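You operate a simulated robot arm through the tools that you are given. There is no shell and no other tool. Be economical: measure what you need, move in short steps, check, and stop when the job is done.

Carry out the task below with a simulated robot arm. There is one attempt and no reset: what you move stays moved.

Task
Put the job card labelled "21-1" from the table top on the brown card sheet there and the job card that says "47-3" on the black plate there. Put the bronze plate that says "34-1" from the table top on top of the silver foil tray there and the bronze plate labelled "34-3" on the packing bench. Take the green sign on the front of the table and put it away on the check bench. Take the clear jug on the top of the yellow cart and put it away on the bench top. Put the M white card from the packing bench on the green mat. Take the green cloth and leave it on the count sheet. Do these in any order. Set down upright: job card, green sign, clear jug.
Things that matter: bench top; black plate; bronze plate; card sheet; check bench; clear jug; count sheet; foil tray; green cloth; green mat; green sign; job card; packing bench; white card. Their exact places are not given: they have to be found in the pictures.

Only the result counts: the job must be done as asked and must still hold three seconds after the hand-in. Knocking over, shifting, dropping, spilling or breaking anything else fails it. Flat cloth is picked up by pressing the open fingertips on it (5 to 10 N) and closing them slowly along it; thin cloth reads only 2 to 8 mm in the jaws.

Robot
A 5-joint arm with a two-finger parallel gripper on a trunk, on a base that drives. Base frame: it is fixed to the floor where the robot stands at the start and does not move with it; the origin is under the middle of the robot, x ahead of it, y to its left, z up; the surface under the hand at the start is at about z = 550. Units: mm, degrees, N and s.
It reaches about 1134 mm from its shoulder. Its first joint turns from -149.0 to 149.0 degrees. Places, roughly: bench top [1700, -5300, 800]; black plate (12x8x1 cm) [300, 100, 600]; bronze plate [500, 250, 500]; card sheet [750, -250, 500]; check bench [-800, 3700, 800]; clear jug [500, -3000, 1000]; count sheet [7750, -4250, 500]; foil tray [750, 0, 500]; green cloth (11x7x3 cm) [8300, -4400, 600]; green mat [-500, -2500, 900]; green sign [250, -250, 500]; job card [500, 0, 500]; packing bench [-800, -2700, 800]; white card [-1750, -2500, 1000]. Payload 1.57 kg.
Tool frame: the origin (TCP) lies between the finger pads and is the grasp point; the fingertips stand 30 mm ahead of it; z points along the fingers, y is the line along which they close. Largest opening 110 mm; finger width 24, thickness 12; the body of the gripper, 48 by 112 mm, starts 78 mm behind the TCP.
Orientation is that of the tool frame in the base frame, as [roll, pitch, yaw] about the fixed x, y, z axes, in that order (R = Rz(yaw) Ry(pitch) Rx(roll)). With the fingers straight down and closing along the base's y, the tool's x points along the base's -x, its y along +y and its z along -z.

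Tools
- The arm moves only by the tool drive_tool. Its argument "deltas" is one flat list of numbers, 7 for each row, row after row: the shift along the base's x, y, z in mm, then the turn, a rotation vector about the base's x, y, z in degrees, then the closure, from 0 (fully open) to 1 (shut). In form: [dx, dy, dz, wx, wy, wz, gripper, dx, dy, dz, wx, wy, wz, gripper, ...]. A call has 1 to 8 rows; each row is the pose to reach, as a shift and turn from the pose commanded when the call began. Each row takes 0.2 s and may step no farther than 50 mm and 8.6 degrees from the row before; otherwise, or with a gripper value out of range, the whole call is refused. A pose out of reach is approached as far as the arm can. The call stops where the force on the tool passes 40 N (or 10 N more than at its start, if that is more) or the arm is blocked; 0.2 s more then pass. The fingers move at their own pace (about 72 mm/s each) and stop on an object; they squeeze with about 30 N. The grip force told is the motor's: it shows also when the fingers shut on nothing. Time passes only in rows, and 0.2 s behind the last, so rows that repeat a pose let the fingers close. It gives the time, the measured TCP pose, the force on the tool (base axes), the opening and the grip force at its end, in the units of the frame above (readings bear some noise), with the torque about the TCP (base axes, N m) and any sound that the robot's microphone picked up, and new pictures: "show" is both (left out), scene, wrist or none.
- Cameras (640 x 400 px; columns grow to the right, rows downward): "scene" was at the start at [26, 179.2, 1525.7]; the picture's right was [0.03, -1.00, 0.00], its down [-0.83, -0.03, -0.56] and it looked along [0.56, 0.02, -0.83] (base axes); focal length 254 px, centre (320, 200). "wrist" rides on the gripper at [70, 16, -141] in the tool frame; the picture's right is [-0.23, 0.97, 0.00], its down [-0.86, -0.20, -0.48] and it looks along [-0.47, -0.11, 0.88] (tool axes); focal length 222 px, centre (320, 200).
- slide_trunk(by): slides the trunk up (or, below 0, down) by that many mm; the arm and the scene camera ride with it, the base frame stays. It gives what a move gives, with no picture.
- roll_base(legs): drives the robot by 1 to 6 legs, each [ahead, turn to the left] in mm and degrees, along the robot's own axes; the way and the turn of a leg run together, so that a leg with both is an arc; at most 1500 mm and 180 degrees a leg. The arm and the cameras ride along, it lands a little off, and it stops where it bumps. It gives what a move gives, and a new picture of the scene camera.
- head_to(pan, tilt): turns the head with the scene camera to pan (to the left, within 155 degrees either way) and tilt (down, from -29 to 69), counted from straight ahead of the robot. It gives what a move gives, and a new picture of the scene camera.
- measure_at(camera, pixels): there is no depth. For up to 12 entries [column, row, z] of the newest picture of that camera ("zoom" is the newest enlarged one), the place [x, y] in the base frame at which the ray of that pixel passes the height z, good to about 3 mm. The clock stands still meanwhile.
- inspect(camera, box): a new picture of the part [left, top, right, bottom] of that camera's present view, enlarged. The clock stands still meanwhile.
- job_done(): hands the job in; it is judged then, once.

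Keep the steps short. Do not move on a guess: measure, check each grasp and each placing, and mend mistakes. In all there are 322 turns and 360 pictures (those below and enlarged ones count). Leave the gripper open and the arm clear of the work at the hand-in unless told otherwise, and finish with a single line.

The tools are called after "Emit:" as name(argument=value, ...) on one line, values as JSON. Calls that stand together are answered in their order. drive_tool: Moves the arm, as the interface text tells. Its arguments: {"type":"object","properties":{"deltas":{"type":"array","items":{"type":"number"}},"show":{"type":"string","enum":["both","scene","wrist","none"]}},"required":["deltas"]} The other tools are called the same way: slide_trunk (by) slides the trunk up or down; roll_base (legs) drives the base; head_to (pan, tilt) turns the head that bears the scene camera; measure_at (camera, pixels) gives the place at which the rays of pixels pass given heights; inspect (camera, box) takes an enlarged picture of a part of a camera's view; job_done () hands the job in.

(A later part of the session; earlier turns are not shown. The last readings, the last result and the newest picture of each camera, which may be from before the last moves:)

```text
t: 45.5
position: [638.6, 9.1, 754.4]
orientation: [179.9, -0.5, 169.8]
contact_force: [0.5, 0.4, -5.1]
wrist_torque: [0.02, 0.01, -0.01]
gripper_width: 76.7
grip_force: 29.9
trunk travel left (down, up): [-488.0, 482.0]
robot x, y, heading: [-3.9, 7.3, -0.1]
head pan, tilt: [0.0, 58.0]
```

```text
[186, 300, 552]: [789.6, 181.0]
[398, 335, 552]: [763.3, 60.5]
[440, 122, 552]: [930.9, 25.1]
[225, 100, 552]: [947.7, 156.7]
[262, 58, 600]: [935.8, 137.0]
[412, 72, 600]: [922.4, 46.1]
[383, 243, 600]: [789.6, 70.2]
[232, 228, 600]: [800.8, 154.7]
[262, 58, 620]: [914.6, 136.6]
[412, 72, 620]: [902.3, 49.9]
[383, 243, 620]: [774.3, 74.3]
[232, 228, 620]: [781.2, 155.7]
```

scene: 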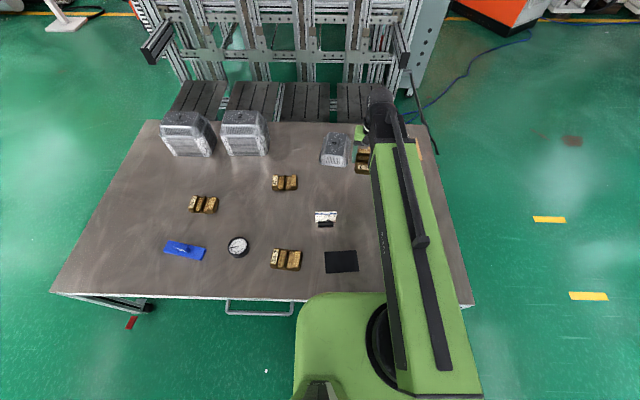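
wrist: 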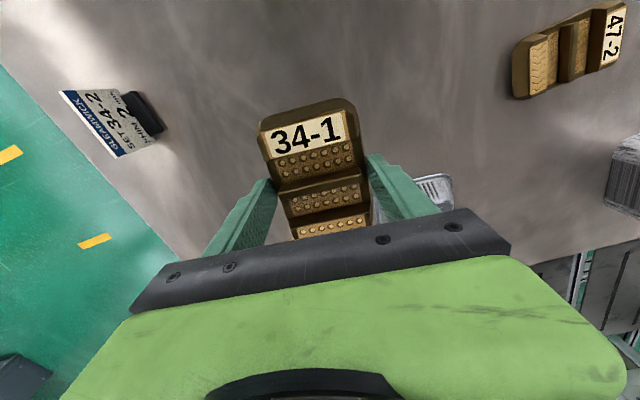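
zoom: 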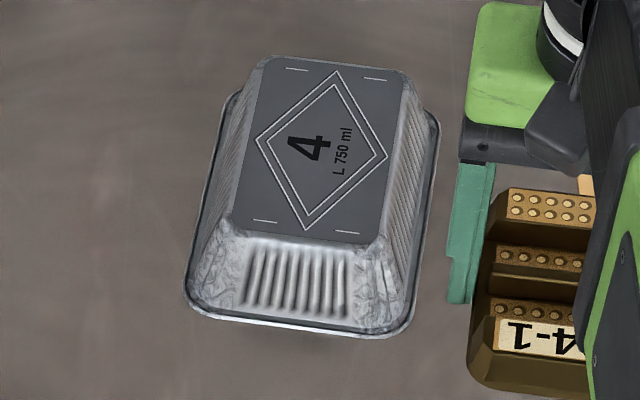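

Tray 4's top is about [862,102], z ≈ 600, turned -12°. Carry the plate over it.

Emit:
drive_tool(deltas=[45, 19, 0, 0, 0, -0.5, 1, 90, 38, 0, 0, 0, -1, 1, 134, 57, 0, 0, 0, -1.5, 1, 179, 76, 0, 0, 0, -2, 1, 222, 94, 0, 0, 0, -2, 1])

Emit:
slide_trunk(by=-90)

Emit:
drive_tool(deltas=[0, 0, 0, 0, 0, 0, 1])

```text
t: 46.7
position: [860.9, 103.5, 754.6]
orientation: [179.8, -0.4, 167.9]
contact_force: [0.5, 0.7, -5.6]
wrist_torque: [0.01, 0.0, 0.02]
gripper_width: 76.7
grip_force: 29.8
trunk travel left (down, up): [-488.0, 482.0]
robot x, y, heading: [-2.2, 6.6, -0.2]
head pan, tilt: [0.0, 58.0]
```

scene: 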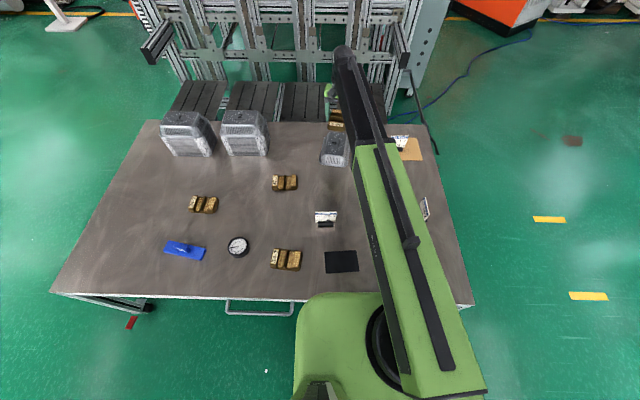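
wrist: 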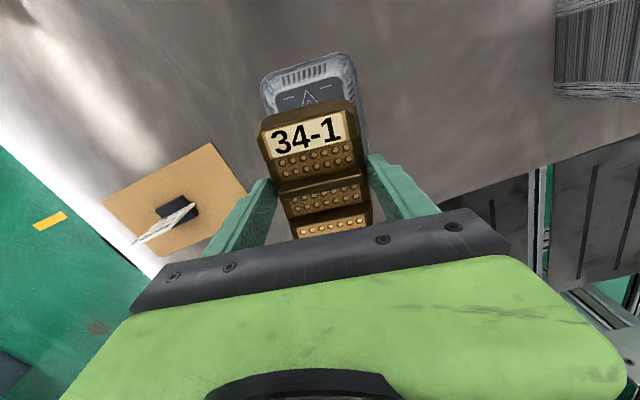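

```text
t: 48.0
position: [859.7, 103.2, 664.3]
orientation: [179.9, -0.4, 167.9]
contact_force: [0.0, 0.4, -5.1]
wrist_torque: [0.02, -0.03, 0.0]
gripper_width: 76.6
grip_force: 30.2
trunk travel left (down, up): [-398.0, 572.0]
robot x, y, heading: [-4.8, 5.4, 0.2]
head pan, tilt: [0.0, 58.0]
```

```text
t: 48.4
position: [859.8, 103.1, 664.0]
orientation: [179.9, -0.5, 167.9]
contact_force: [-0.2, -0.4, -4.6]
wrist_torque: [0.0, 0.03, -0.01]
gripper_width: 76.4
grip_force: 29.7
trunk travel left (down, up): [-398.0, 572.0]
robot x, y, heading: [-2.0, 5.8, -0.1]
head pan, tilt: [0.0, 58.0]
```

scene: 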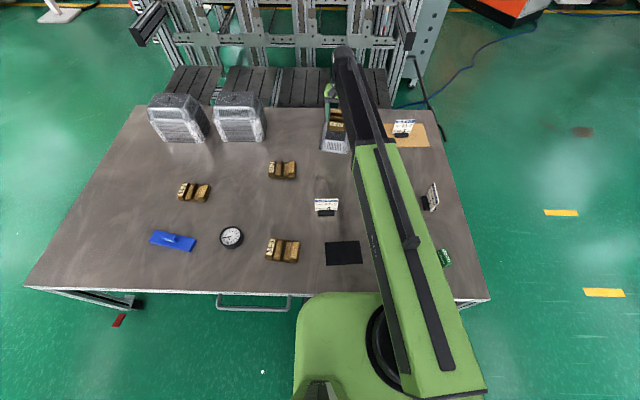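
wrist: 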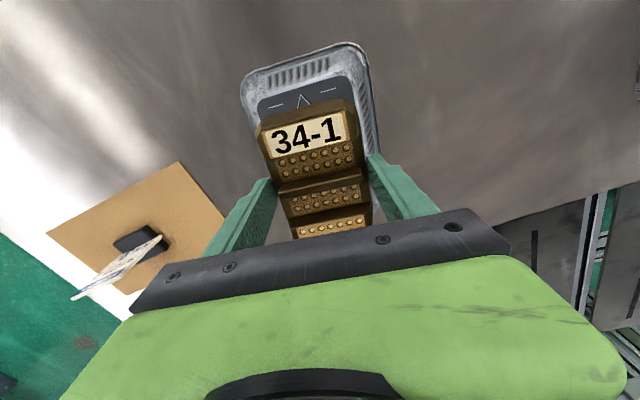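

Emit:
measure_at(camera="wrist", pixels=[[258, 100, 602], [345, 77, 602], [370, 152, 602]])

Emit:
slide_trunk(by=-18)

```text
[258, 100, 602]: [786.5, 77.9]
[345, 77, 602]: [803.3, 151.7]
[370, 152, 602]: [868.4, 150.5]
```

```text
t: 49.0
position: [859.9, 103.9, 646.7]
orientation: [180.0, -0.4, 167.9]
contact_force: [0.2, -0.1, -4.8]
wrist_torque: [-0.01, -0.02, -0.03]
gripper_width: 76.5
grip_force: 30.4
trunk travel left (down, up): [-380.0, 590.0]
robot x, y, heading: [-3.8, 6.7, 0.1]
head pan, tilt: [0.0, 58.0]
```

Lower in small steps to feel contact.

Emit:
slide_trunk(by=-6)

Emit:
slide_trunk(by=-3)

Emit:
slide_trunk(by=-2)

```text
t: 49.6
position: [859.6, 104.1, 641.5]
orientation: [180.0, -0.4, 167.9]
contact_force: [0.2, -0.3, -5.5]
wrist_torque: [0.0, 0.03, 0.0]
gripper_width: 76.4
grip_force: 29.6
trunk travel left (down, up): [-374.0, 596.0]
robot x, y, heading: [-1.3, 7.7, -0.1]
head pan, tilt: [0.0, 58.0]
```

```text
t: 50.1
position: [859.3, 103.1, 637.4]
orientation: [179.9, -0.4, 167.8]
contact_force: [0.8, -0.2, -4.9]
wrist_torque: [0.01, 0.02, -0.01]
gripper_width: 76.4
grip_force: 30.0
trunk travel left (down, up): [-371.0, 599.0]
robot x, y, heading: [-5.2, 5.1, 0.0]
head pan, tilt: [0.0, 58.0]
```

```text
t: 50.6
position: [859.8, 102.6, 635.4]
orientation: [180.0, -0.3, 168.0]
contact_force: [-1.0, 0.1, -4.9]
wrist_torque: [0.0, -0.03, -0.02]
gripper_width: 76.5
grip_force: 29.8
trunk travel left (down, up): [-369.0, 601.0]
robot x, y, heading: [-2.3, 6.2, 0.2]
head pan, tilt: [0.0, 58.0]
```

Emit:
slide_trunk(by=-2)

Emit:
slide_trunk(by=-2)

Emit:
drive_tool(deltas=[0, 0, 0, 0, 0, 0, 1], show="wrist")

```text
t: 51.1
position: [859.7, 104.1, 634.9]
orientation: [179.9, -0.3, 167.9]
contact_force: [3.6, 1.4, 10.1]
wrist_torque: [-0.02, -0.1, 0.06]
gripper_width: 76.2
grip_force: 29.5
trunk travel left (down, up): [-367.0, 603.0]
robot x, y, heading: [-5.2, 4.2, 0.1]
head pan, tilt: [0.0, 58.0]
```

```text
t: 51.6
position: [858.3, 103.7, 632.5]
orientation: [179.9, -0.3, 168.0]
contact_force: [-0.1, 0.6, 15.1]
wrist_torque: [0.02, 0.0, 0.15]
gripper_width: 76.1
grip_force: 30.2
trunk travel left (down, up): [-365.0, 605.0]
robot x, y, heading: [-2.5, 11.7, -0.2]
head pan, tilt: [0.0, 58.0]
```

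```text
t: 52.0
position: [858.9, 103.9, 632.4]
orientation: [179.8, -0.3, 167.9]
contact_force: [-0.5, -0.1, 12.9]
wrist_torque: [-0.04, 0.05, 0.11]
gripper_width: 76.3
grip_force: 29.8
trunk travel left (down, up): [-365.0, 605.0]
robot x, y, heading: [-5.0, 6.8, 0.1]
head pan, tilt: [0.0, 58.0]
```

wrist: 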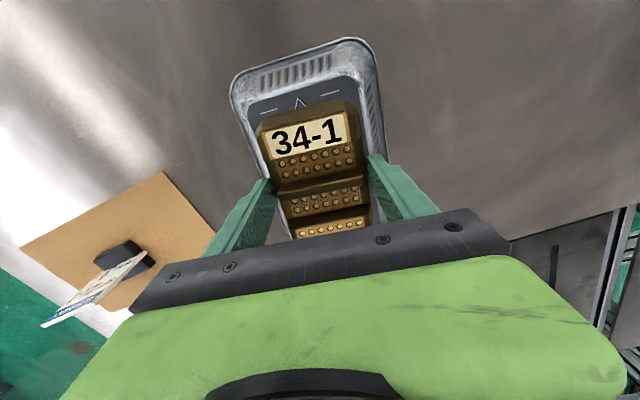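

Emit:
slide_trunk(by=1.5)

Emit:
drive_tool(deltas=[0, 0, 0, 0, 0, 0, 0.7, 0, 0, 0, 0, 0, 0, 0.4, 0, 0, 0, 0, 0, 0, 0, 0, 0, 0, 0, 0, 0, 0], show="none")

Emit:
slide_trunk(by=120)

Emit:
drive_tool(deltas=[-10, -4, 0, 0, 0, 0, 0])

```text
t: 52.6
position: [859.8, 103.3, 632.9]
orientation: [179.9, -0.5, 167.9]
contact_force: [-0.9, 0.4, -1.8]
wrist_torque: [-0.02, 0.01, -0.02]
gripper_width: 76.2
grip_force: 30.6
trunk travel left (down, up): [-366.0, 604.0]
robot x, y, heading: [0.2, 6.3, -0.3]
head pan, tilt: [0.0, 58.0]
```

```text
t: 53.6
position: [859.1, 103.9, 632.3]
orientation: [179.9, -0.5, 167.9]
contact_force: [-1.1, 0.0, -0.4]
wrist_torque: [0.0, 0.0, 0.0]
gripper_width: 110.1
grip_force: 0.0
trunk travel left (down, up): [-366.0, 604.0]
robot x, y, heading: [-5.6, 5.8, 0.1]
head pan, tilt: [0.0, 58.0]
```

```text
t: 55.1
position: [859.9, 102.9, 753.5]
orientation: [179.9, -0.4, 167.9]
contact_force: [0.0, -0.1, 0.2]
wrist_torque: [0.02, 0.02, 0.02]
gripper_width: 110.0
grip_force: 0.1
trunk travel left (down, up): [-486.0, 484.0]
robot x, y, heading: [-4.0, 9.4, 0.3]
head pan, tilt: [0.0, 58.0]
```

```text
t: 55.5
position: [849.2, 99.3, 752.3]
orientation: [179.9, -0.5, 167.9]
contact_force: [0.6, -0.8, -0.3]
wrist_torque: [0.0, 0.0, 0.02]
gripper_width: 110.0
grip_force: 0.0
trunk travel left (down, up): [-486.0, 484.0]
robot x, y, heading: [-3.1, 6.5, 0.2]
head pan, tilt: [0.0, 58.0]
```

scene: 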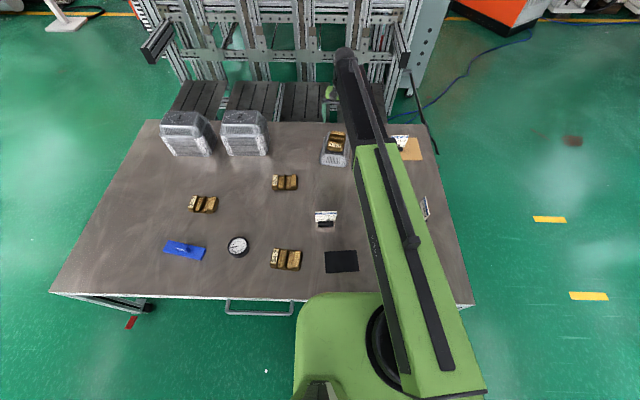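
wrist: 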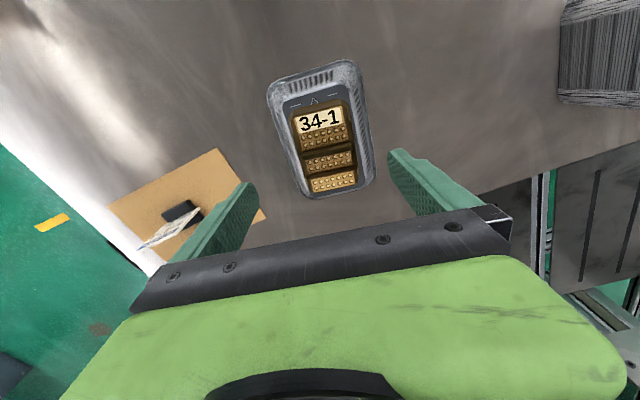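

34-1 rests on tray 4. Next: 47-3 card; back up 300 and turn for closing along x.

Emit:
roll_base(legs=[[-300, 0]])

Emit:
drive_tool(deltas=[-10, 0, 0, 0, 0, -8.5, 0, -20, 0, 0, 0, 0, -17, 0, -30, 0, 0, 0, 0, -25.5, 0, -40, 0, 0, 0, 0, -34, 0, -50, 0, 0, 0, 0, -42.5, 0, -60, 0, 0, 0, 0, -51, 0, -70, 0, 0, 0, 0, -59.5, 0, -74, 0, 0, 0, 0, -68, 0], show="none")

Emit:
drive_tool(deltas=[0, 0, 0, 0, 0, -8, 0])

```text
t: 57.5
position: [546.5, 100.6, 752.4]
orientation: [179.8, -0.4, 168.0]
contact_force: [0.0, -0.4, -0.9]
wrist_torque: [-0.02, 0.02, 0.02]
gripper_width: 110.0
grip_force: 0.0
trunk travel left (down, up): [-486.0, 484.0]
robot x, y, heading: [-305.8, 9.8, 0.1]
head pan, tilt: [0.0, 58.0]
```

scene: 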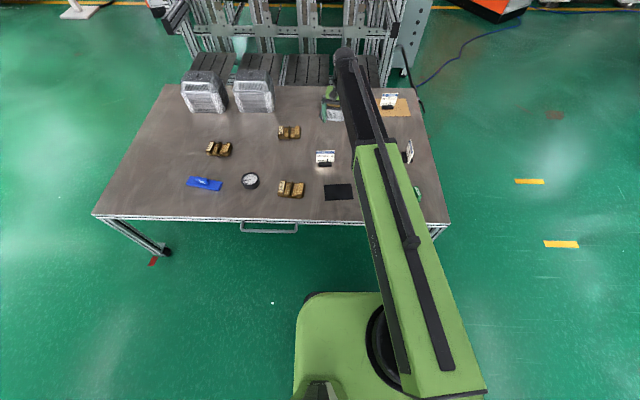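

```text
t: 59.3
position: [472.4, 100.9, 753.6]
orientation: [179.9, -0.5, 99.8]
contact_force: [-0.8, -0.8, -0.3]
wrist_torque: [0.0, 0.01, 0.0]
gripper_width: 110.1
grip_force: 0.1
trunk travel left (down, up): [-486.0, 484.0]
robot x, y, heading: [-303.7, 7.9, 0.2]
head pan, tilt: [0.0, 58.0]
```

```text
t: 59.7
position: [472.6, 99.3, 753.4]
orientation: [179.9, -0.5, 92.0]
contact_force: [-0.1, -0.1, -0.4]
wrist_torque: [-0.02, 0.0, 0.0]
gripper_width: 110.1
grip_force: 0.2
trunk travel left (down, up): [-486.0, 484.0]
robot x, y, heading: [-305.7, 4.3, 0.0]
head pan, tilt: [0.0, 58.0]
```

scene: 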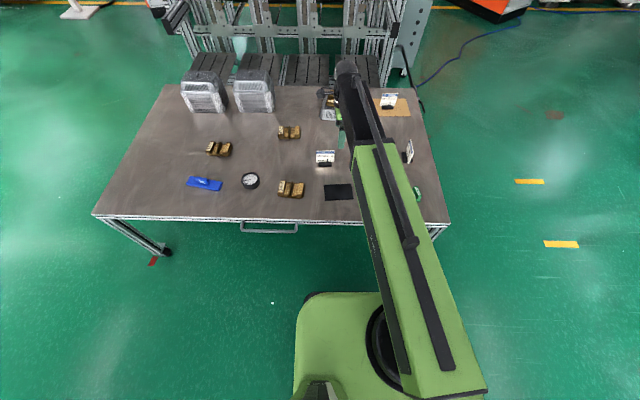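
wrist: 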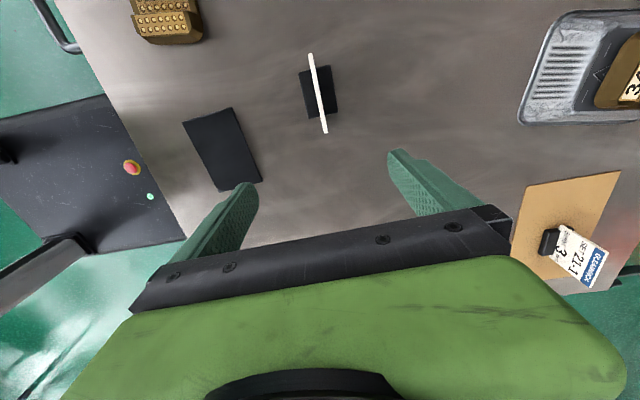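

Emit:
measure_at(camera="wrist", pixels=[[309, 56, 611], [325, 131, 611], [319, 92, 561], [184, 123, 556], [232, 107, 556], [262, 180, 556], [219, 192, 556]])

```text
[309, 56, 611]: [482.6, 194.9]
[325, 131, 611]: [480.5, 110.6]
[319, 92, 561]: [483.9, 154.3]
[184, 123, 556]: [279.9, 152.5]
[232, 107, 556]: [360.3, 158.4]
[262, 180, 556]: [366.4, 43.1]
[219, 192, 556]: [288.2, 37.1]
```

Card 47-3 centre [482,153]; black plate centre [324,98]. Align and lower.

Emit:
drive_tool(deltas=[5, 27, 0, 0, 0, -2, 0, 9.5, 53.5, 0, 0, 0, -3, 0], show="none")

Emit:
slide_trunk(by=-90)

Emit:
drive_tool(deltas=[0, 0, 0, 0, 0, 0, 0], show="wrist")

```text
t: 60.3
position: [483.5, 153.0, 753.2]
orientation: [179.9, -0.4, 89.0]
contact_force: [0.2, 0.1, 0.0]
wrist_torque: [0.01, -0.02, -0.01]
gripper_width: 109.8
grip_force: 0.1
trunk travel left (down, up): [-486.0, 484.0]
robot x, y, heading: [-303.7, 6.2, 0.3]
head pan, tilt: [0.0, 58.0]
```

```text
t: 61.6
position: [481.9, 153.6, 663.4]
orientation: [179.9, -0.4, 89.0]
contact_force: [0.1, -0.1, -0.5]
wrist_torque: [-0.03, 0.0, 0.0]
gripper_width: 109.9
grip_force: 0.0
trunk travel left (down, up): [-396.0, 574.0]
robot x, y, heading: [-306.7, 7.0, 0.1]
head pan, tilt: [0.0, 58.0]
```

```text
t: 62.0
position: [481.9, 153.1, 663.5]
orientation: [179.8, -0.5, 89.0]
contact_force: [0.7, -0.3, -0.2]
wrist_torque: [-0.02, -0.01, 0.0]
gripper_width: 110.2
grip_force: 0.0
trunk travel left (down, up): [-396.0, 574.0]
robot x, y, heading: [-305.8, 8.0, 0.1]
head pan, tilt: [0.0, 58.0]
```

wrist: 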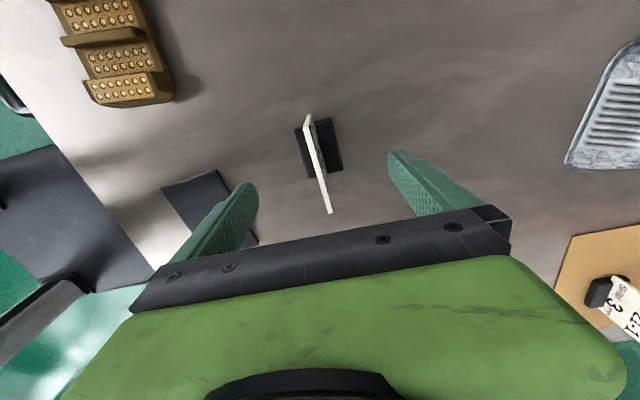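

Looks the same as the first card did. Lower to 602 and close.

Emit:
slide_trunk(by=-62)

Emit:
drive_tool(deltas=[0, 0, 0, 0, 0, 0, 0.5, 0, 0, 0, 0, 0, 0, 1, 0, 0, 0, 0, 0, 0, 1, 0, 0, 0, 0, 0, 0, 1, 0, 0, 0, 0, 0, 0, 1], show="none")

Emit:
slide_trunk(by=100)

Emit:
drive_tool(deltas=[-40, -14, 0, 0, 0, 0.5, 1, -80, -28, 0, 0, 0, 1, 1, -120, -42, 0, 0, 0, 2, 1, -157, -55, 0, 0, 0, 3, 1])

```text
t: 63.0
position: [483.4, 154.5, 601.7]
orientation: [179.9, -0.5, 88.9]
contact_force: [-0.2, 0.4, 0.5]
wrist_torque: [0.01, 0.01, 0.01]
gripper_width: 110.0
grip_force: 0.1
trunk travel left (down, up): [-334.0, 636.0]
robot x, y, heading: [-304.4, 8.1, 0.1]
head pan, tilt: [0.0, 58.0]
```

```text
t: 64.2
position: [483.2, 153.1, 601.6]
orientation: [179.9, -0.5, 89.0]
contact_force: [-0.3, -0.7, 0.3]
wrist_torque: [-0.02, 0.0, -0.02]
gripper_width: 4.8
grip_force: 25.4
trunk travel left (down, up): [-334.0, 636.0]
robot x, y, heading: [-306.9, 3.4, 0.0]
head pan, tilt: [0.0, 58.0]
```

```text
t: 65.5
position: [482.8, 154.4, 699.8]
orientation: [179.9, -0.4, 89.0]
contact_force: [-0.2, -0.1, -0.5]
wrist_torque: [0.02, 0.01, 0.01]
gripper_width: 4.5
grip_force: 25.0
trunk travel left (down, up): [-434.0, 536.0]
robot x, y, heading: [-308.0, 9.1, 0.2]
head pan, tilt: [0.0, 58.0]
```

```text
t: 66.5
position: [325.0, 98.6, 700.0]
orientation: [179.9, -0.4, 92.0]
contact_force: [0.3, -0.2, 0.3]
wrist_torque: [-0.01, 0.03, 0.02]
gripper_width: 4.4
grip_force: 25.2
trunk travel left (down, up): [-434.0, 536.0]
robot x, y, heading: [-307.0, 9.8, 0.1]
head pan, tilt: [0.0, 58.0]
```

scene: 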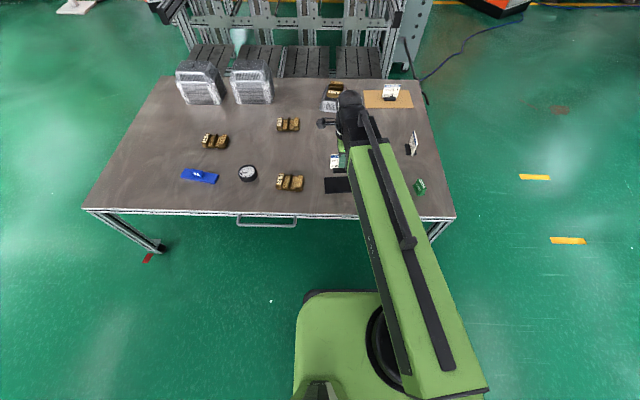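
wrist: 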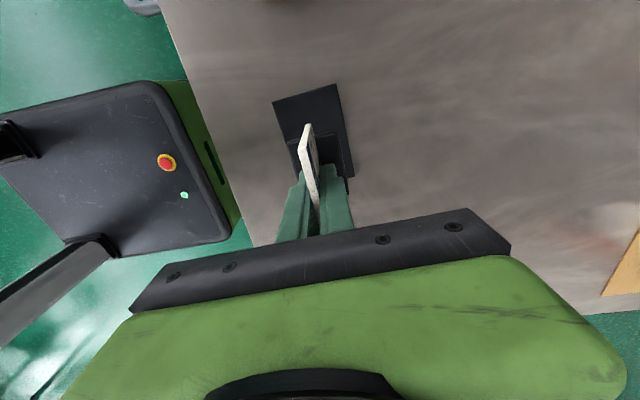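

Emit:
measure_at(camera="wrist", pixels=[[272, 101, 556], [337, 84, 556], [355, 177, 556]])

Emit:
slide_trunk(by=-80)

Emit:
drive_tool(deltas=[0, 0, 0, 0, 0, 0, 1], show="wrist")

```text
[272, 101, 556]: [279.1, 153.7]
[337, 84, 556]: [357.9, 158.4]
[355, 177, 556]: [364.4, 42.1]
```

```text
t: 67.7
position: [324.9, 99.9, 621.5]
orientation: [179.9, -0.4, 92.0]
contact_force: [0.0, 0.0, -1.1]
wrist_torque: [0.0, -0.01, 0.0]
gripper_width: 4.2
grip_force: 25.1
trunk travel left (down, up): [-354.0, 616.0]
robot x, y, heading: [-304.6, 8.4, 0.0]
head pan, tilt: [0.0, 58.0]
```

```text
t: 68.1
position: [325.1, 98.8, 622.0]
orientation: [179.9, -0.4, 92.0]
contact_force: [-0.1, 0.2, -0.9]
wrist_torque: [-0.02, 0.01, -0.03]
gripper_width: 4.4
grip_force: 25.0
trunk travel left (down, up): [-354.0, 616.0]
robot x, y, heading: [-306.3, 10.9, 0.1]
head pan, tilt: [0.0, 58.0]
```

wrist: 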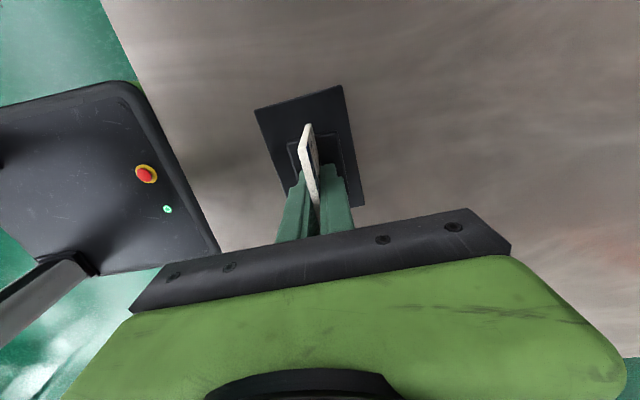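

Emit:
slide_trunk(by=-8)

Emit:
slide_trunk(by=-3)

Emit:
slide_trunk(by=-3)

```text
t: 68.7
position: [326.0, 99.3, 613.3]
orientation: [179.9, -0.4, 92.0]
contact_force: [-0.2, 0.1, 0.2]
wrist_torque: [-0.03, -0.02, -0.04]
gripper_width: 4.4
grip_force: 25.4
trunk travel left (down, up): [-346.0, 624.0]
robot x, y, heading: [-307.1, 4.1, -0.1]
head pan, tilt: [0.0, 58.0]
```

```text
t: 69.2
position: [325.4, 99.2, 609.7]
orientation: [179.8, -0.4, 92.1]
contact_force: [0.6, -0.2, -1.0]
wrist_torque: [0.03, 0.03, 0.0]
gripper_width: 4.7
grip_force: 25.1
trunk travel left (down, up): [-343.0, 627.0]
robot x, y, heading: [-304.0, 7.2, 0.3]
head pan, tilt: [0.0, 58.0]
```

```text
t: 69.7
position: [324.9, 98.6, 607.7]
orientation: [179.9, -0.4, 92.0]
contact_force: [-0.7, 0.0, 0.3]
wrist_torque: [0.01, 0.02, 0.0]
gripper_width: 4.5
grip_force: 25.0
trunk travel left (down, up): [-340.0, 630.0]
robot x, y, heading: [-306.1, 11.5, -0.1]
head pan, tilt: [0.0, 58.0]
```

Emit:
slide_trunk(by=-2.5)

Emit:
slide_trunk(by=-1.5)

```text
t: 70.2
position: [325.5, 97.2, 605.5]
orientation: [179.8, -0.4, 92.1]
contact_force: [2.7, -0.4, 17.7]
wrist_torque: [0.01, 0.11, 0.0]
gripper_width: 4.5
grip_force: 25.1
trunk travel left (down, up): [-338.0, 632.0]
robot x, y, heading: [-310.7, 8.0, 0.1]
head pan, tilt: [0.0, 58.0]
```

```text
t: 70.7
position: [325.3, 98.7, 603.3]
orientation: [179.9, -0.3, 91.9]
contact_force: [2.4, -0.2, 18.7]
wrist_torque: [0.0, 0.05, 0.06]
gripper_width: 4.5
grip_force: 25.4
trunk travel left (down, up): [-336.0, 634.0]
robot x, y, heading: [-304.3, 8.9, 0.3]
head pan, tilt: [0.0, 58.0]
```

Seated. Raise a hair, release and lift.

Emit:
slide_trunk(by=1)

Emit:
drive_tool(deltas=[0, 0, 0, 0, 0, 0, 0.8, 0, 0, 0, 0, 0, 0, 0.4, 0, 0, 0, 0, 0, 0, 0, 0, 0, 0, 0, 0, 0, 0, 0, 0, 0, 0, 0, 0, 0], show="none")

Emit:
slide_trunk(by=150)

Emit:
drive_tool(deltas=[0, 0, 0, 0, 0, 0, 0])

```text
t: 71.2
position: [324.6, 98.9, 603.4]
orientation: [179.9, -0.3, 92.0]
contact_force: [-0.8, -0.5, 1.5]
wrist_torque: [-0.03, 0.08, -0.04]
gripper_width: 4.3
grip_force: 24.9
trunk travel left (down, up): [-337.0, 633.0]
robot x, y, heading: [-305.3, 7.9, 0.2]
head pan, tilt: [0.0, 58.0]
```

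```text
t: 72.4
position: [324.8, 97.6, 603.1]
orientation: [179.9, -0.4, 92.0]
contact_force: [0.1, -0.1, -0.4]
wrist_torque: [0.01, 0.0, 0.0]
gripper_width: 110.0
grip_force: 0.0
trunk travel left (down, up): [-337.0, 633.0]
robot x, y, heading: [-304.3, 8.7, 0.1]
head pan, tilt: [0.0, 58.0]
```

```text
t: 74.2
position: [324.5, 98.5, 753.6]
orientation: [179.9, -0.4, 91.9]
contact_force: [0.9, 0.1, -0.7]
wrist_torque: [0.0, 0.0, 0.02]
gripper_width: 109.8
grip_force: 0.1
trunk travel left (down, up): [-487.0, 483.0]
robot x, y, heading: [-306.8, 9.8, 0.2]
head pan, tilt: [0.0, 58.0]
```

```text
t: 74.6
position: [325.7, 97.7, 754.3]
orientation: [179.8, -0.4, 92.0]
contact_force: [0.0, -0.2, -0.3]
wrist_torque: [0.0, -0.02, 0.0]
gripper_width: 109.8
grip_force: 0.1
trunk travel left (down, up): [-487.0, 483.0]
robot x, y, heading: [-309.3, 9.9, -0.0]
head pan, tilt: [0.0, 58.0]
```

scene: 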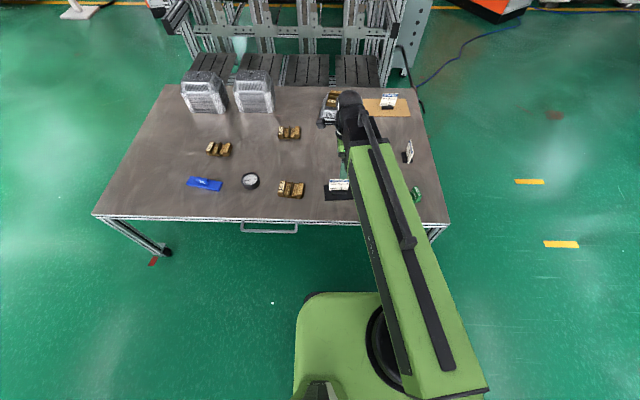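
wrist: 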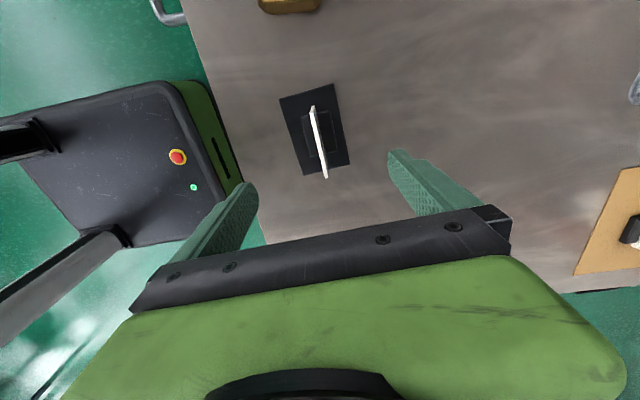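

47-3 stands on the black plate. Next: green "GOOD" sign near [288,-216].

Emit:
drive_tool(deltas=[-3, -45, 0, 0, 0, 0, 0, -6, -90, 0, 0, 0, 0, 0, -10, -135, 0, 0, 0, 0, 0, -14, -180, 0, 0, 0, 0, 0, -18, -225, 0, 0, 0, 0, 0, -22, -270, 0, 0, 0, 0, 0, -26, -315, 0, 0, 0, 0, 0, -30, -360, 0, 0, 0, 0, 0])

```text
t: 76.4
position: [295.5, -261.2, 753.2]
orientation: [179.8, -0.3, 92.0]
contact_force: [-0.2, 0.0, 0.2]
wrist_torque: [-0.04, 0.02, 0.0]
gripper_width: 110.2
grip_force: 0.1
trunk travel left (down, up): [-487.0, 483.0]
robot x, y, heading: [-309.1, 8.5, 0.2]
head pan, tilt: [0.0, 58.0]
```

scene: 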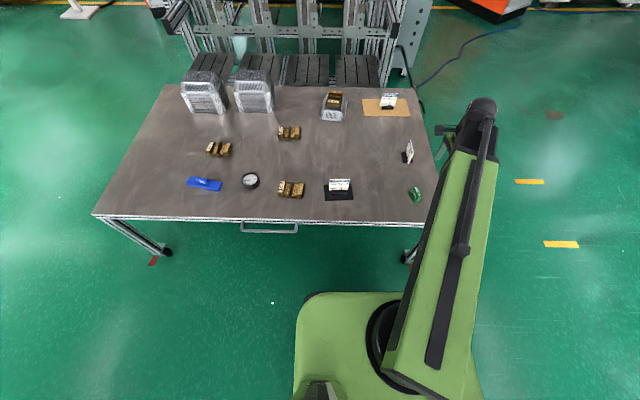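
wrist: 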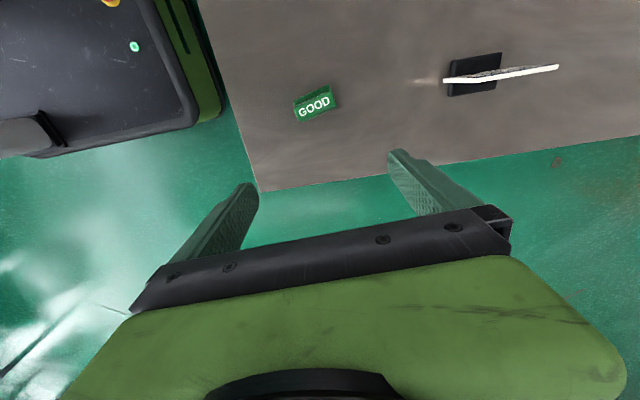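

Emit:
inspect(camera="wrist", box=[272, 70, 360, 130])

Emit:
inspect(camera="scene", box=[392, 175, 440, 215])

Emit:
measure_at(camera="wrist", pixels=[[292, 101, 570], [331, 86, 570], [336, 105, 570], [300, 122, 570], [315, 104, 570]])

```text
6.67 times, centred on (316, 100) of wrist
```

zoom: 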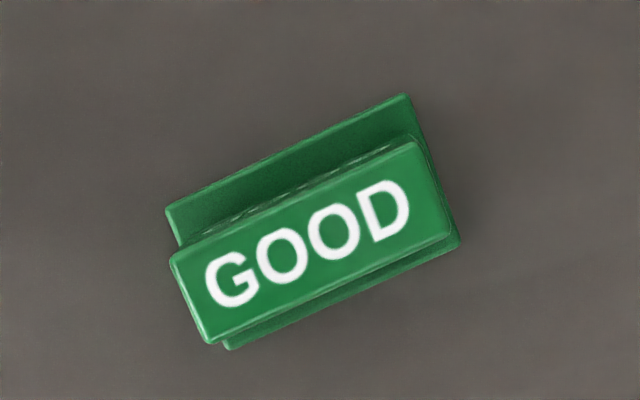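

```text
10.00 times, centred on (416, 195) of scene
```

zoom: 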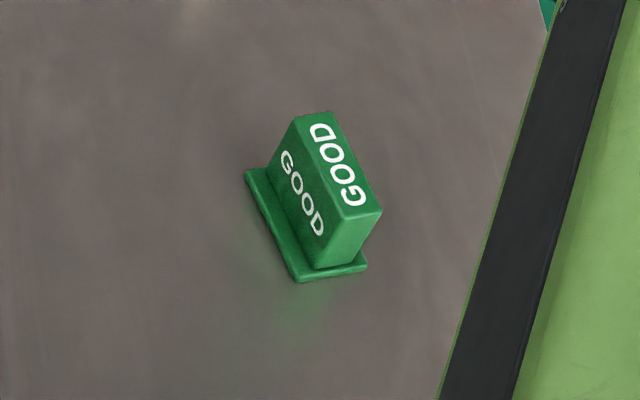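

```text
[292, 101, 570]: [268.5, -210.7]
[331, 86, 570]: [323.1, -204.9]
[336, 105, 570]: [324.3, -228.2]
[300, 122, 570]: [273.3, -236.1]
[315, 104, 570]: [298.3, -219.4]
```

Sign body is ~50 × 20 mm with its long side near x (+8°). Turn to close across the thin side.

Emit:
drive_tool(deltas=[0, 6, 0, 0, 0, 8.5, 0, 0, 12, 0, 0, 0, 17, 0, 0, 18, 0, 0, 0, 25.5, 0, 0, 24, 0, 0, 0, 34, 0, 0, 30, 0, 0, 0, 42.5, 0, 0, 36, 0, 0, 0, 51, 0, 0, 42, 0, 0, 0, 59.5, 0, 0, 44, 0, 0, 0, 68, 0], show="none")

Emit:
drive_tool(deltas=[0, 0, 0, 0, 0, 8.5, 0, 0, 0, 0, 0, 0, 17, 0, 0, 0, 0, 0, 0, 25.5, 0, 0, 0, 0, 0, 0, 28, 0], show="none")

Emit:
slide_trunk(by=-80)

Emit:
drive_tool(deltas=[0, 0, 0, 0, 0, 0, 0], show="wrist")

```text
t: 78.2
position: [295.1, -216.7, 754.5]
orientation: [179.9, -0.3, 160.1]
contact_force: [0.2, -0.4, -0.3]
wrist_torque: [0.02, 0.02, 0.0]
gripper_width: 109.9
grip_force: 0.0
trunk travel left (down, up): [-487.0, 483.0]
robot x, y, heading: [-308.4, 6.8, 0.3]
head pan, tilt: [0.0, 58.0]
```

```text
t: 79.2
position: [295.2, -216.7, 754.0]
orientation: [179.8, -0.4, -171.9]
contact_force: [0.4, -0.2, -0.4]
wrist_torque: [-0.01, -0.01, 0.0]
gripper_width: 109.9
grip_force: 0.1
trunk travel left (down, up): [-487.0, 483.0]
robot x, y, heading: [-306.4, 7.5, 0.0]
head pan, tilt: [0.0, 58.0]
```

```text
t: 80.3
position: [295.8, -217.8, 674.9]
orientation: [179.9, -0.4, -172.0]
contact_force: [-0.6, -0.7, -0.1]
wrist_torque: [-0.05, 0.03, 0.0]
gripper_width: 109.9
grip_force: 0.0
trunk travel left (down, up): [-407.0, 563.0]
robot x, y, heading: [-304.7, 6.8, 0.0]
head pan, tilt: [0.0, 58.0]
```

```text
t: 80.8
position: [294.1, -216.7, 674.1]
orientation: [179.9, -0.5, -172.0]
contact_force: [0.2, 0.9, 0.0]
wrist_torque: [0.0, -0.02, -0.02]
gripper_width: 110.1
grip_force: 0.0
trunk travel left (down, up): [-407.0, 563.0]
robot x, y, heading: [-308.8, 6.7, 0.2]
head pan, tilt: [0.0, 58.0]
```

wrist: 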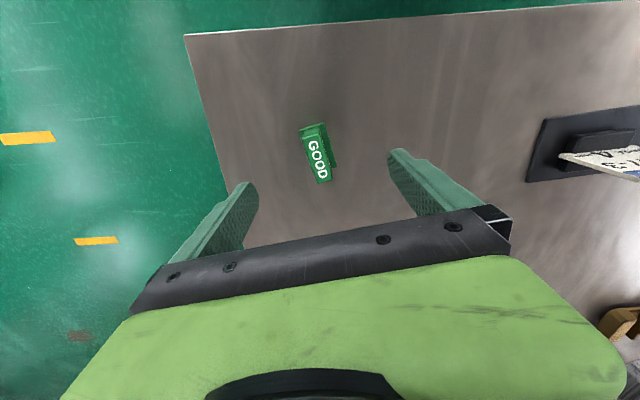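

Emit:
inspect(camera="wrist", box=[280, 110, 360, 200])

Emit:
measure_at(camera="wrist", pixels=[[308, 134, 595], [321, 131, 595], [330, 180, 595], [317, 183, 595], [319, 157, 595]])

```text
4.44 times, centred on (320, 155) of wrist
```

zoom: 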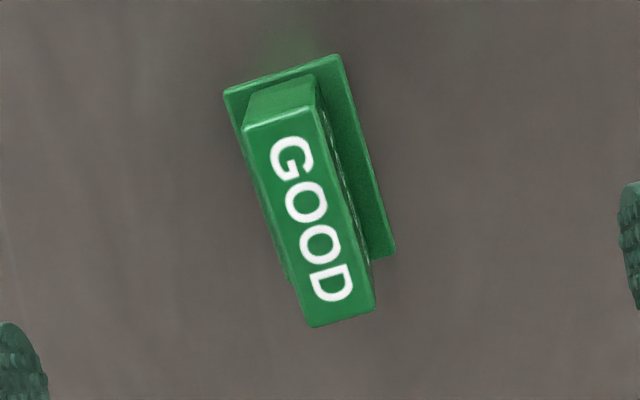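

```text
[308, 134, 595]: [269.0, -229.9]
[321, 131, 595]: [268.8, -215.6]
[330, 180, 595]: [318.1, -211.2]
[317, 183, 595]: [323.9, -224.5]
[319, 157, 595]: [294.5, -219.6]
```

Emit:
drive_tool(deltas=[0, -3, 0, 0, 0, -2, 0], show="none")

Emit:
slide_trunk(by=-78)

Emit:
drive_tool(deltas=[0, 0, 0, 0, 0, 0, 0.5, 0, 0, 0, 0, 0, 0, 1, 0, 0, 0, 0, 0, 0, 1, 0, 0, 0, 0, 0, 0, 1, 0, 0, 0, 0, 0, 0, 1], show="wrist")

```text
t: 81.2
position: [294.5, -219.9, 674.3]
orientation: [179.9, -0.4, -173.9]
contact_force: [0.0, 0.0, 0.4]
wrist_torque: [0.0, 0.01, -0.01]
gripper_width: 109.7
grip_force: 0.1
trunk travel left (down, up): [-407.0, 563.0]
robot x, y, heading: [-306.2, 7.8, 0.6]
head pan, tilt: [0.0, 58.0]
```

```text
t: 82.3
position: [295.1, -220.7, 596.8]
orientation: [180.0, -0.3, -174.0]
contact_force: [0.9, 0.9, -0.2]
wrist_torque: [0.02, 0.03, -0.01]
gripper_width: 109.8
grip_force: 0.1
trunk travel left (down, up): [-329.0, 641.0]
robot x, y, heading: [-305.9, 11.6, 0.1]
head pan, tilt: [0.0, 58.0]
```

```text
t: 83.5
position: [294.3, -219.3, 595.8]
orientation: [179.9, -0.3, -174.0]
contact_force: [0.6, 0.2, 0.8]
wrist_torque: [-0.02, 0.01, 0.02]
gripper_width: 16.8
grip_force: 29.7
trunk travel left (down, up): [-329.0, 641.0]
robot x, y, heading: [-308.3, 8.9, 0.2]
head pan, tilt: [0.0, 58.0]
```

wrist: 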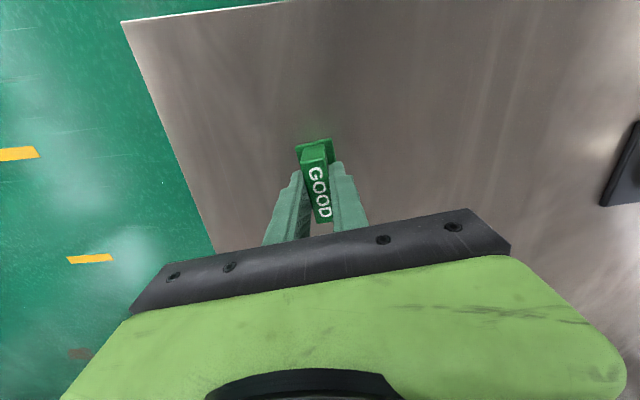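

Sign gripped (17 mm). Raise, back off, turn left toward the check bench.

Emit:
slide_trunk(by=330)

Emit:
roll_base(legs=[[-250, 0], [0, 90], [1200, 0]])

Emit:
head_to(pan=0, tilt=30)

```text
t: 86.8
position: [295.0, -220.5, 925.7]
orientation: [179.9, -0.4, -174.0]
contact_force: [-0.8, 0.5, -0.6]
wrist_torque: [-0.02, 0.05, 0.01]
gripper_width: 17.2
grip_force: 30.0
trunk travel left (down, up): [-659.0, 311.0]
robot x, y, heading: [-307.0, 7.7, -0.1]
head pan, tilt: [0.0, 58.0]
```

```text
t: 98.1
position: [-342.1, 1815.4, 925.9]
orientation: [179.9, -0.4, -83.5]
contact_force: [-0.5, 0.3, -0.4]
wrist_torque: [0.05, 0.01, 0.01]
gripper_width: 17.0
grip_force: 29.5
trunk travel left (down, up): [-659.0, 311.0]
robot x, y, heading: [-561.2, 1212.1, 90.4]
head pan, tilt: [0.0, 58.0]
```

scene: 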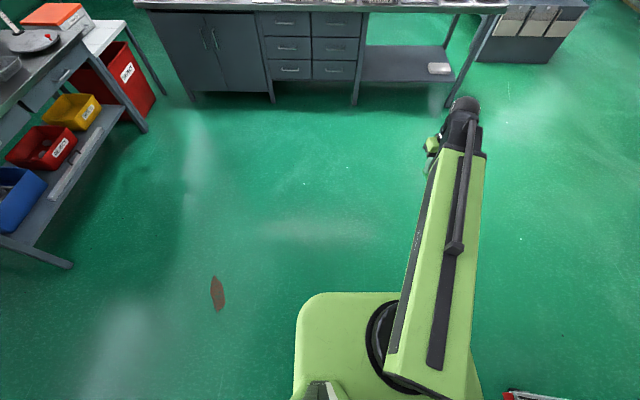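

```text
t: 99.0
position: [-341.1, 1815.5, 926.2]
orientation: [179.9, -0.4, -83.6]
contact_force: [0.7, -0.5, 0.1]
wrist_torque: [0.02, -0.02, 0.05]
gripper_width: 16.8
grip_force: 30.0
trunk travel left (down, up): [-659.0, 311.0]
robot x, y, heading: [-562.5, 1211.6, 90.5]
head pan, tilt: [0.0, 30.0]
```

scene: 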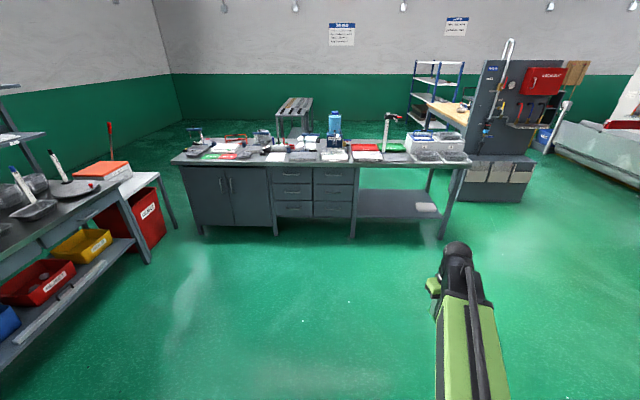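

Emit:
inspect(camera="scene", box=[160, 100, 320, 200])

Emit:
inspect(camera="scene", box=[320, 100, 480, 200])

Emit:
measure_at(camera="scene", pixels=[[172, 163, 800], [472, 163, 800], [470, 150, 800], [345, 150, 800], [240, 158, 800], [265, 160, 800], [370, 160, 800]])

```text
4.00 times, centred on (240, 150) of scene
```

zoom: 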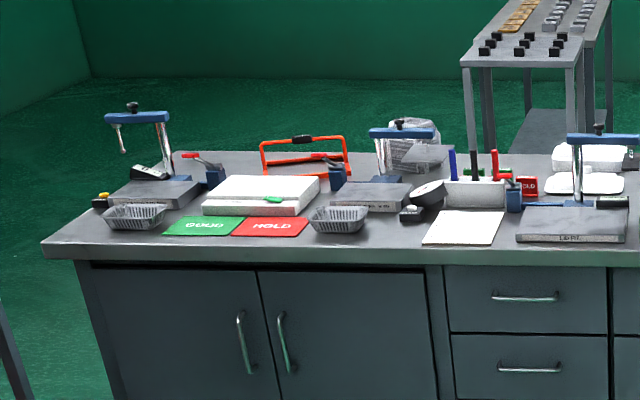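

```text
4.00 times, centred on (400, 150) of scene
```

zoom: 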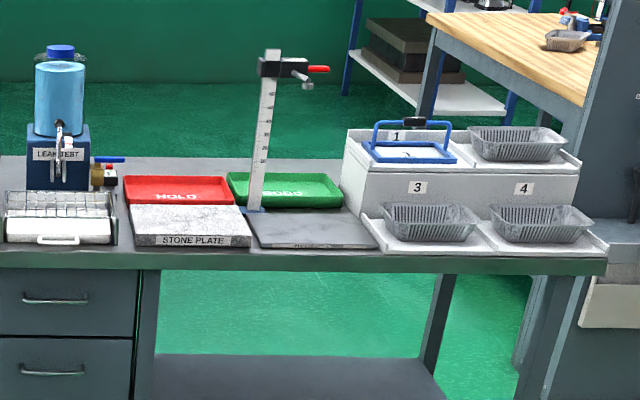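

```text
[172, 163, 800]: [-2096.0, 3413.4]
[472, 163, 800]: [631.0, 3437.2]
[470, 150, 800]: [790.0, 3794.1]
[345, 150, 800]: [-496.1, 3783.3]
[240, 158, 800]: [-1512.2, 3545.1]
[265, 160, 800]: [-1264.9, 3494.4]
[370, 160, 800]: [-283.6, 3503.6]
```

Emit:
measure_at(camera="scene", pixels=[[148, 263, 0], [177, 229, 0], [158, 176, 750], [118, 182, 850], [20, 240, 800], [203, 233, 0], [441, 238, 0], [272, 235, 0]])

```text
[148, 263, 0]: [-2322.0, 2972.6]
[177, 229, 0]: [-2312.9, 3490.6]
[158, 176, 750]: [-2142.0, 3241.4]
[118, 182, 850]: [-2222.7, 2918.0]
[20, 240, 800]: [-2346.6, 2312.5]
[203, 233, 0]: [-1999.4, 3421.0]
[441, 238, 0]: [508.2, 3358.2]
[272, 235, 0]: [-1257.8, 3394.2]
```

Emit:
roll_base(legs=[[0, 24.5], [810, 0], [810, 0], [0, -25]])

Emit:
head_to(pan=15, tilt=45)

```text
t: 109.8
position: [-1022.5, 3277.8, 926.5]
orientation: [179.9, -0.4, -83.8]
contact_force: [1.5, 0.2, 0.3]
wrist_torque: [0.04, -0.01, -0.01]
gripper_width: 17.0
grip_force: 30.4
trunk travel left (down, up): [-659.0, 311.0]
robot x, y, heading: [-1233.9, 2673.4, 90.7]
head pan, tilt: [0.0, 30.0]
```

scene: 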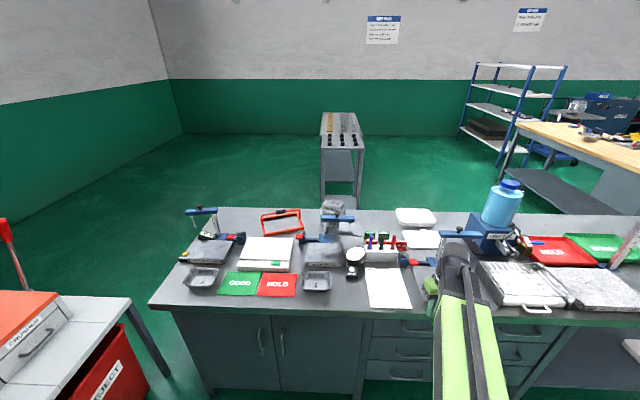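

```text
t: 110.6
position: [-1022.7, 3277.7, 925.8]
orientation: [180.0, -0.4, -83.7]
contact_force: [-0.3, 0.2, -1.0]
wrist_torque: [-0.03, -0.03, 0.01]
gripper_width: 16.7
grip_force: 30.4
trunk travel left (down, up): [-659.0, 311.0]
robot x, y, heading: [-1231.5, 2675.5, 91.0]
head pan, tilt: [15.0, 45.0]
```

scene: 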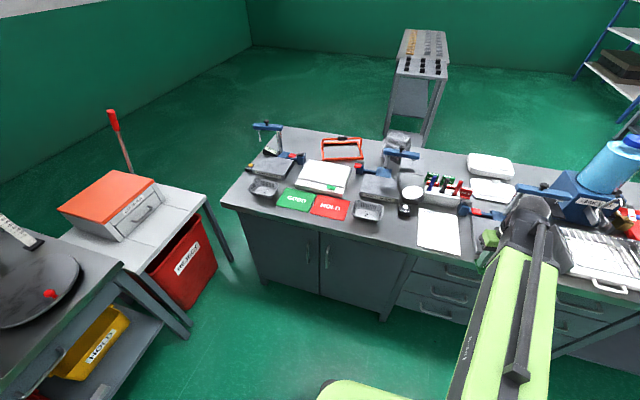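

Emit:
inspect(camera="scene", box=[240, 170, 480, 270])

Emit:
measure_at(camera="scene", pixels=[[396, 230, 800], [399, 246, 800], [347, 232, 800], [345, 220, 800], [380, 221, 800], [417, 246, 800], [402, 205, 800], [310, 220, 800], [312, 213, 800]])

```text
2.67 times, centred on (360, 220) of scene
```

zoom: 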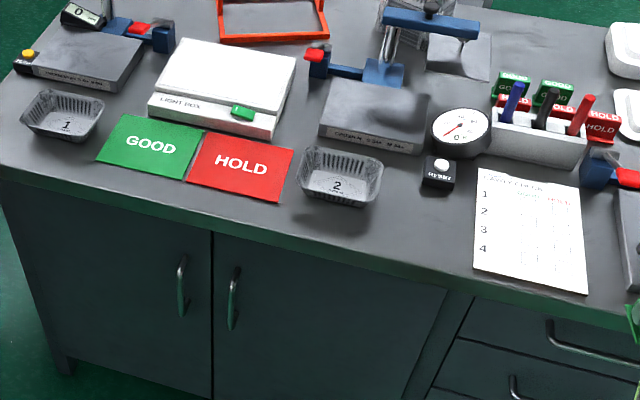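

```text
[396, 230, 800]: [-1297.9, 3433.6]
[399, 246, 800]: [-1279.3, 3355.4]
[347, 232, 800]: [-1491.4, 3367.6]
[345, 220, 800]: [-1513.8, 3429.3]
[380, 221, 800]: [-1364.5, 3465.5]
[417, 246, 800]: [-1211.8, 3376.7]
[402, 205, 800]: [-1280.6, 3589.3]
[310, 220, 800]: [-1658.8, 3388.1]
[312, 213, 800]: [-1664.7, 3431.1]
```

Free spot between tray 2 and the white list: about [-1290,3450]. Move the hand over it.

Emit:
drive_tool(deltas=[-40, 25, 0, 0, 0, 0, 1, -80, 50, 0, 0, 0, 0, 1, -120, 75, 0, 0, 0, 0, 1, -160, 100, 0, 0, 0, 0, 1, -200, 125, 0, 0, 0, 0, 1, -240, 150, 0, 0, 0, 0, 1, -267, 172, 0, 0, 0, 0, 1])

```text
t: 112.2
position: [-1291.9, 3450.5, 926.6]
orientation: [180.0, -0.4, -83.7]
contact_force: [0.2, 0.9, -0.1]
wrist_torque: [0.0, -0.02, -0.01]
gripper_width: 16.9
grip_force: 29.6
trunk travel left (down, up): [-659.0, 311.0]
robot x, y, heading: [-1230.9, 2676.0, 90.9]
head pan, tilt: [15.0, 45.0]
```

scene: 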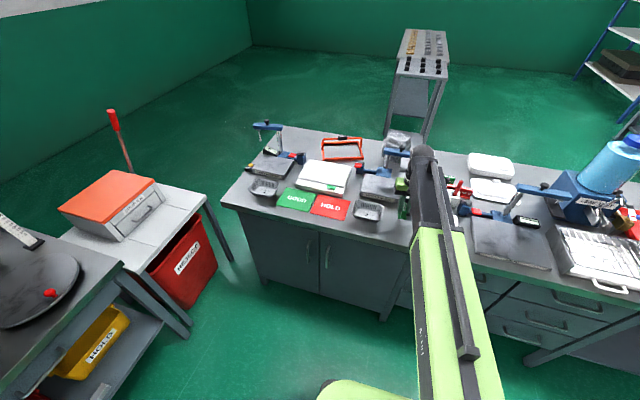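
wrist: 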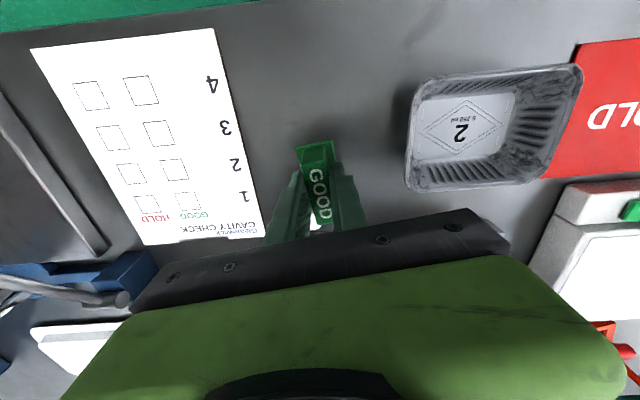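

Emit:
measure_at(camera="wrist", pixels=[[214, 29, 800], [259, 222, 800], [405, 175, 800], [411, 85, 830], [213, 2, 800], [320, 0, 800]])

```text
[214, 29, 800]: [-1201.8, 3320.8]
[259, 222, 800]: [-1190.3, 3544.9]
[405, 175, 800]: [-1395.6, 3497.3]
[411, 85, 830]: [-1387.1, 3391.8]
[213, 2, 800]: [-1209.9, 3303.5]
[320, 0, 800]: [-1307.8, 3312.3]
```

The two views disagree at z=800, so the bench is nearer z≈850. Check with that height.

Emit:
measure_at(camera="wrist", pixels=[[214, 29, 850], [259, 222, 850], [405, 175, 850], [213, 2, 850]])

Emit:
measure_at(camera="scene", pixels=[[379, 223, 850], [379, 223, 860], [330, 222, 850]])

Emit:
slide_trunk(by=-10)

```text
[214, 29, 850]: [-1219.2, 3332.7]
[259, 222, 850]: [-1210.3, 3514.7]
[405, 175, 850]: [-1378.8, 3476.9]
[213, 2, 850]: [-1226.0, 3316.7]
```

```text
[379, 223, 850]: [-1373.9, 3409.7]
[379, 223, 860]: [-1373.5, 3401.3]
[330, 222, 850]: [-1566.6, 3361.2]
```

```text
t: 112.8
position: [-1291.3, 3450.2, 915.9]
orientation: [179.9, -0.4, -83.7]
contact_force: [0.3, 0.0, -0.1]
wrist_torque: [0.0, 0.01, -0.02]
gripper_width: 17.1
grip_force: 30.3
trunk travel left (down, up): [-649.0, 321.0]
robot x, y, heading: [-1228.9, 2674.9, 90.9]
head pan, tilt: [15.0, 45.0]
```

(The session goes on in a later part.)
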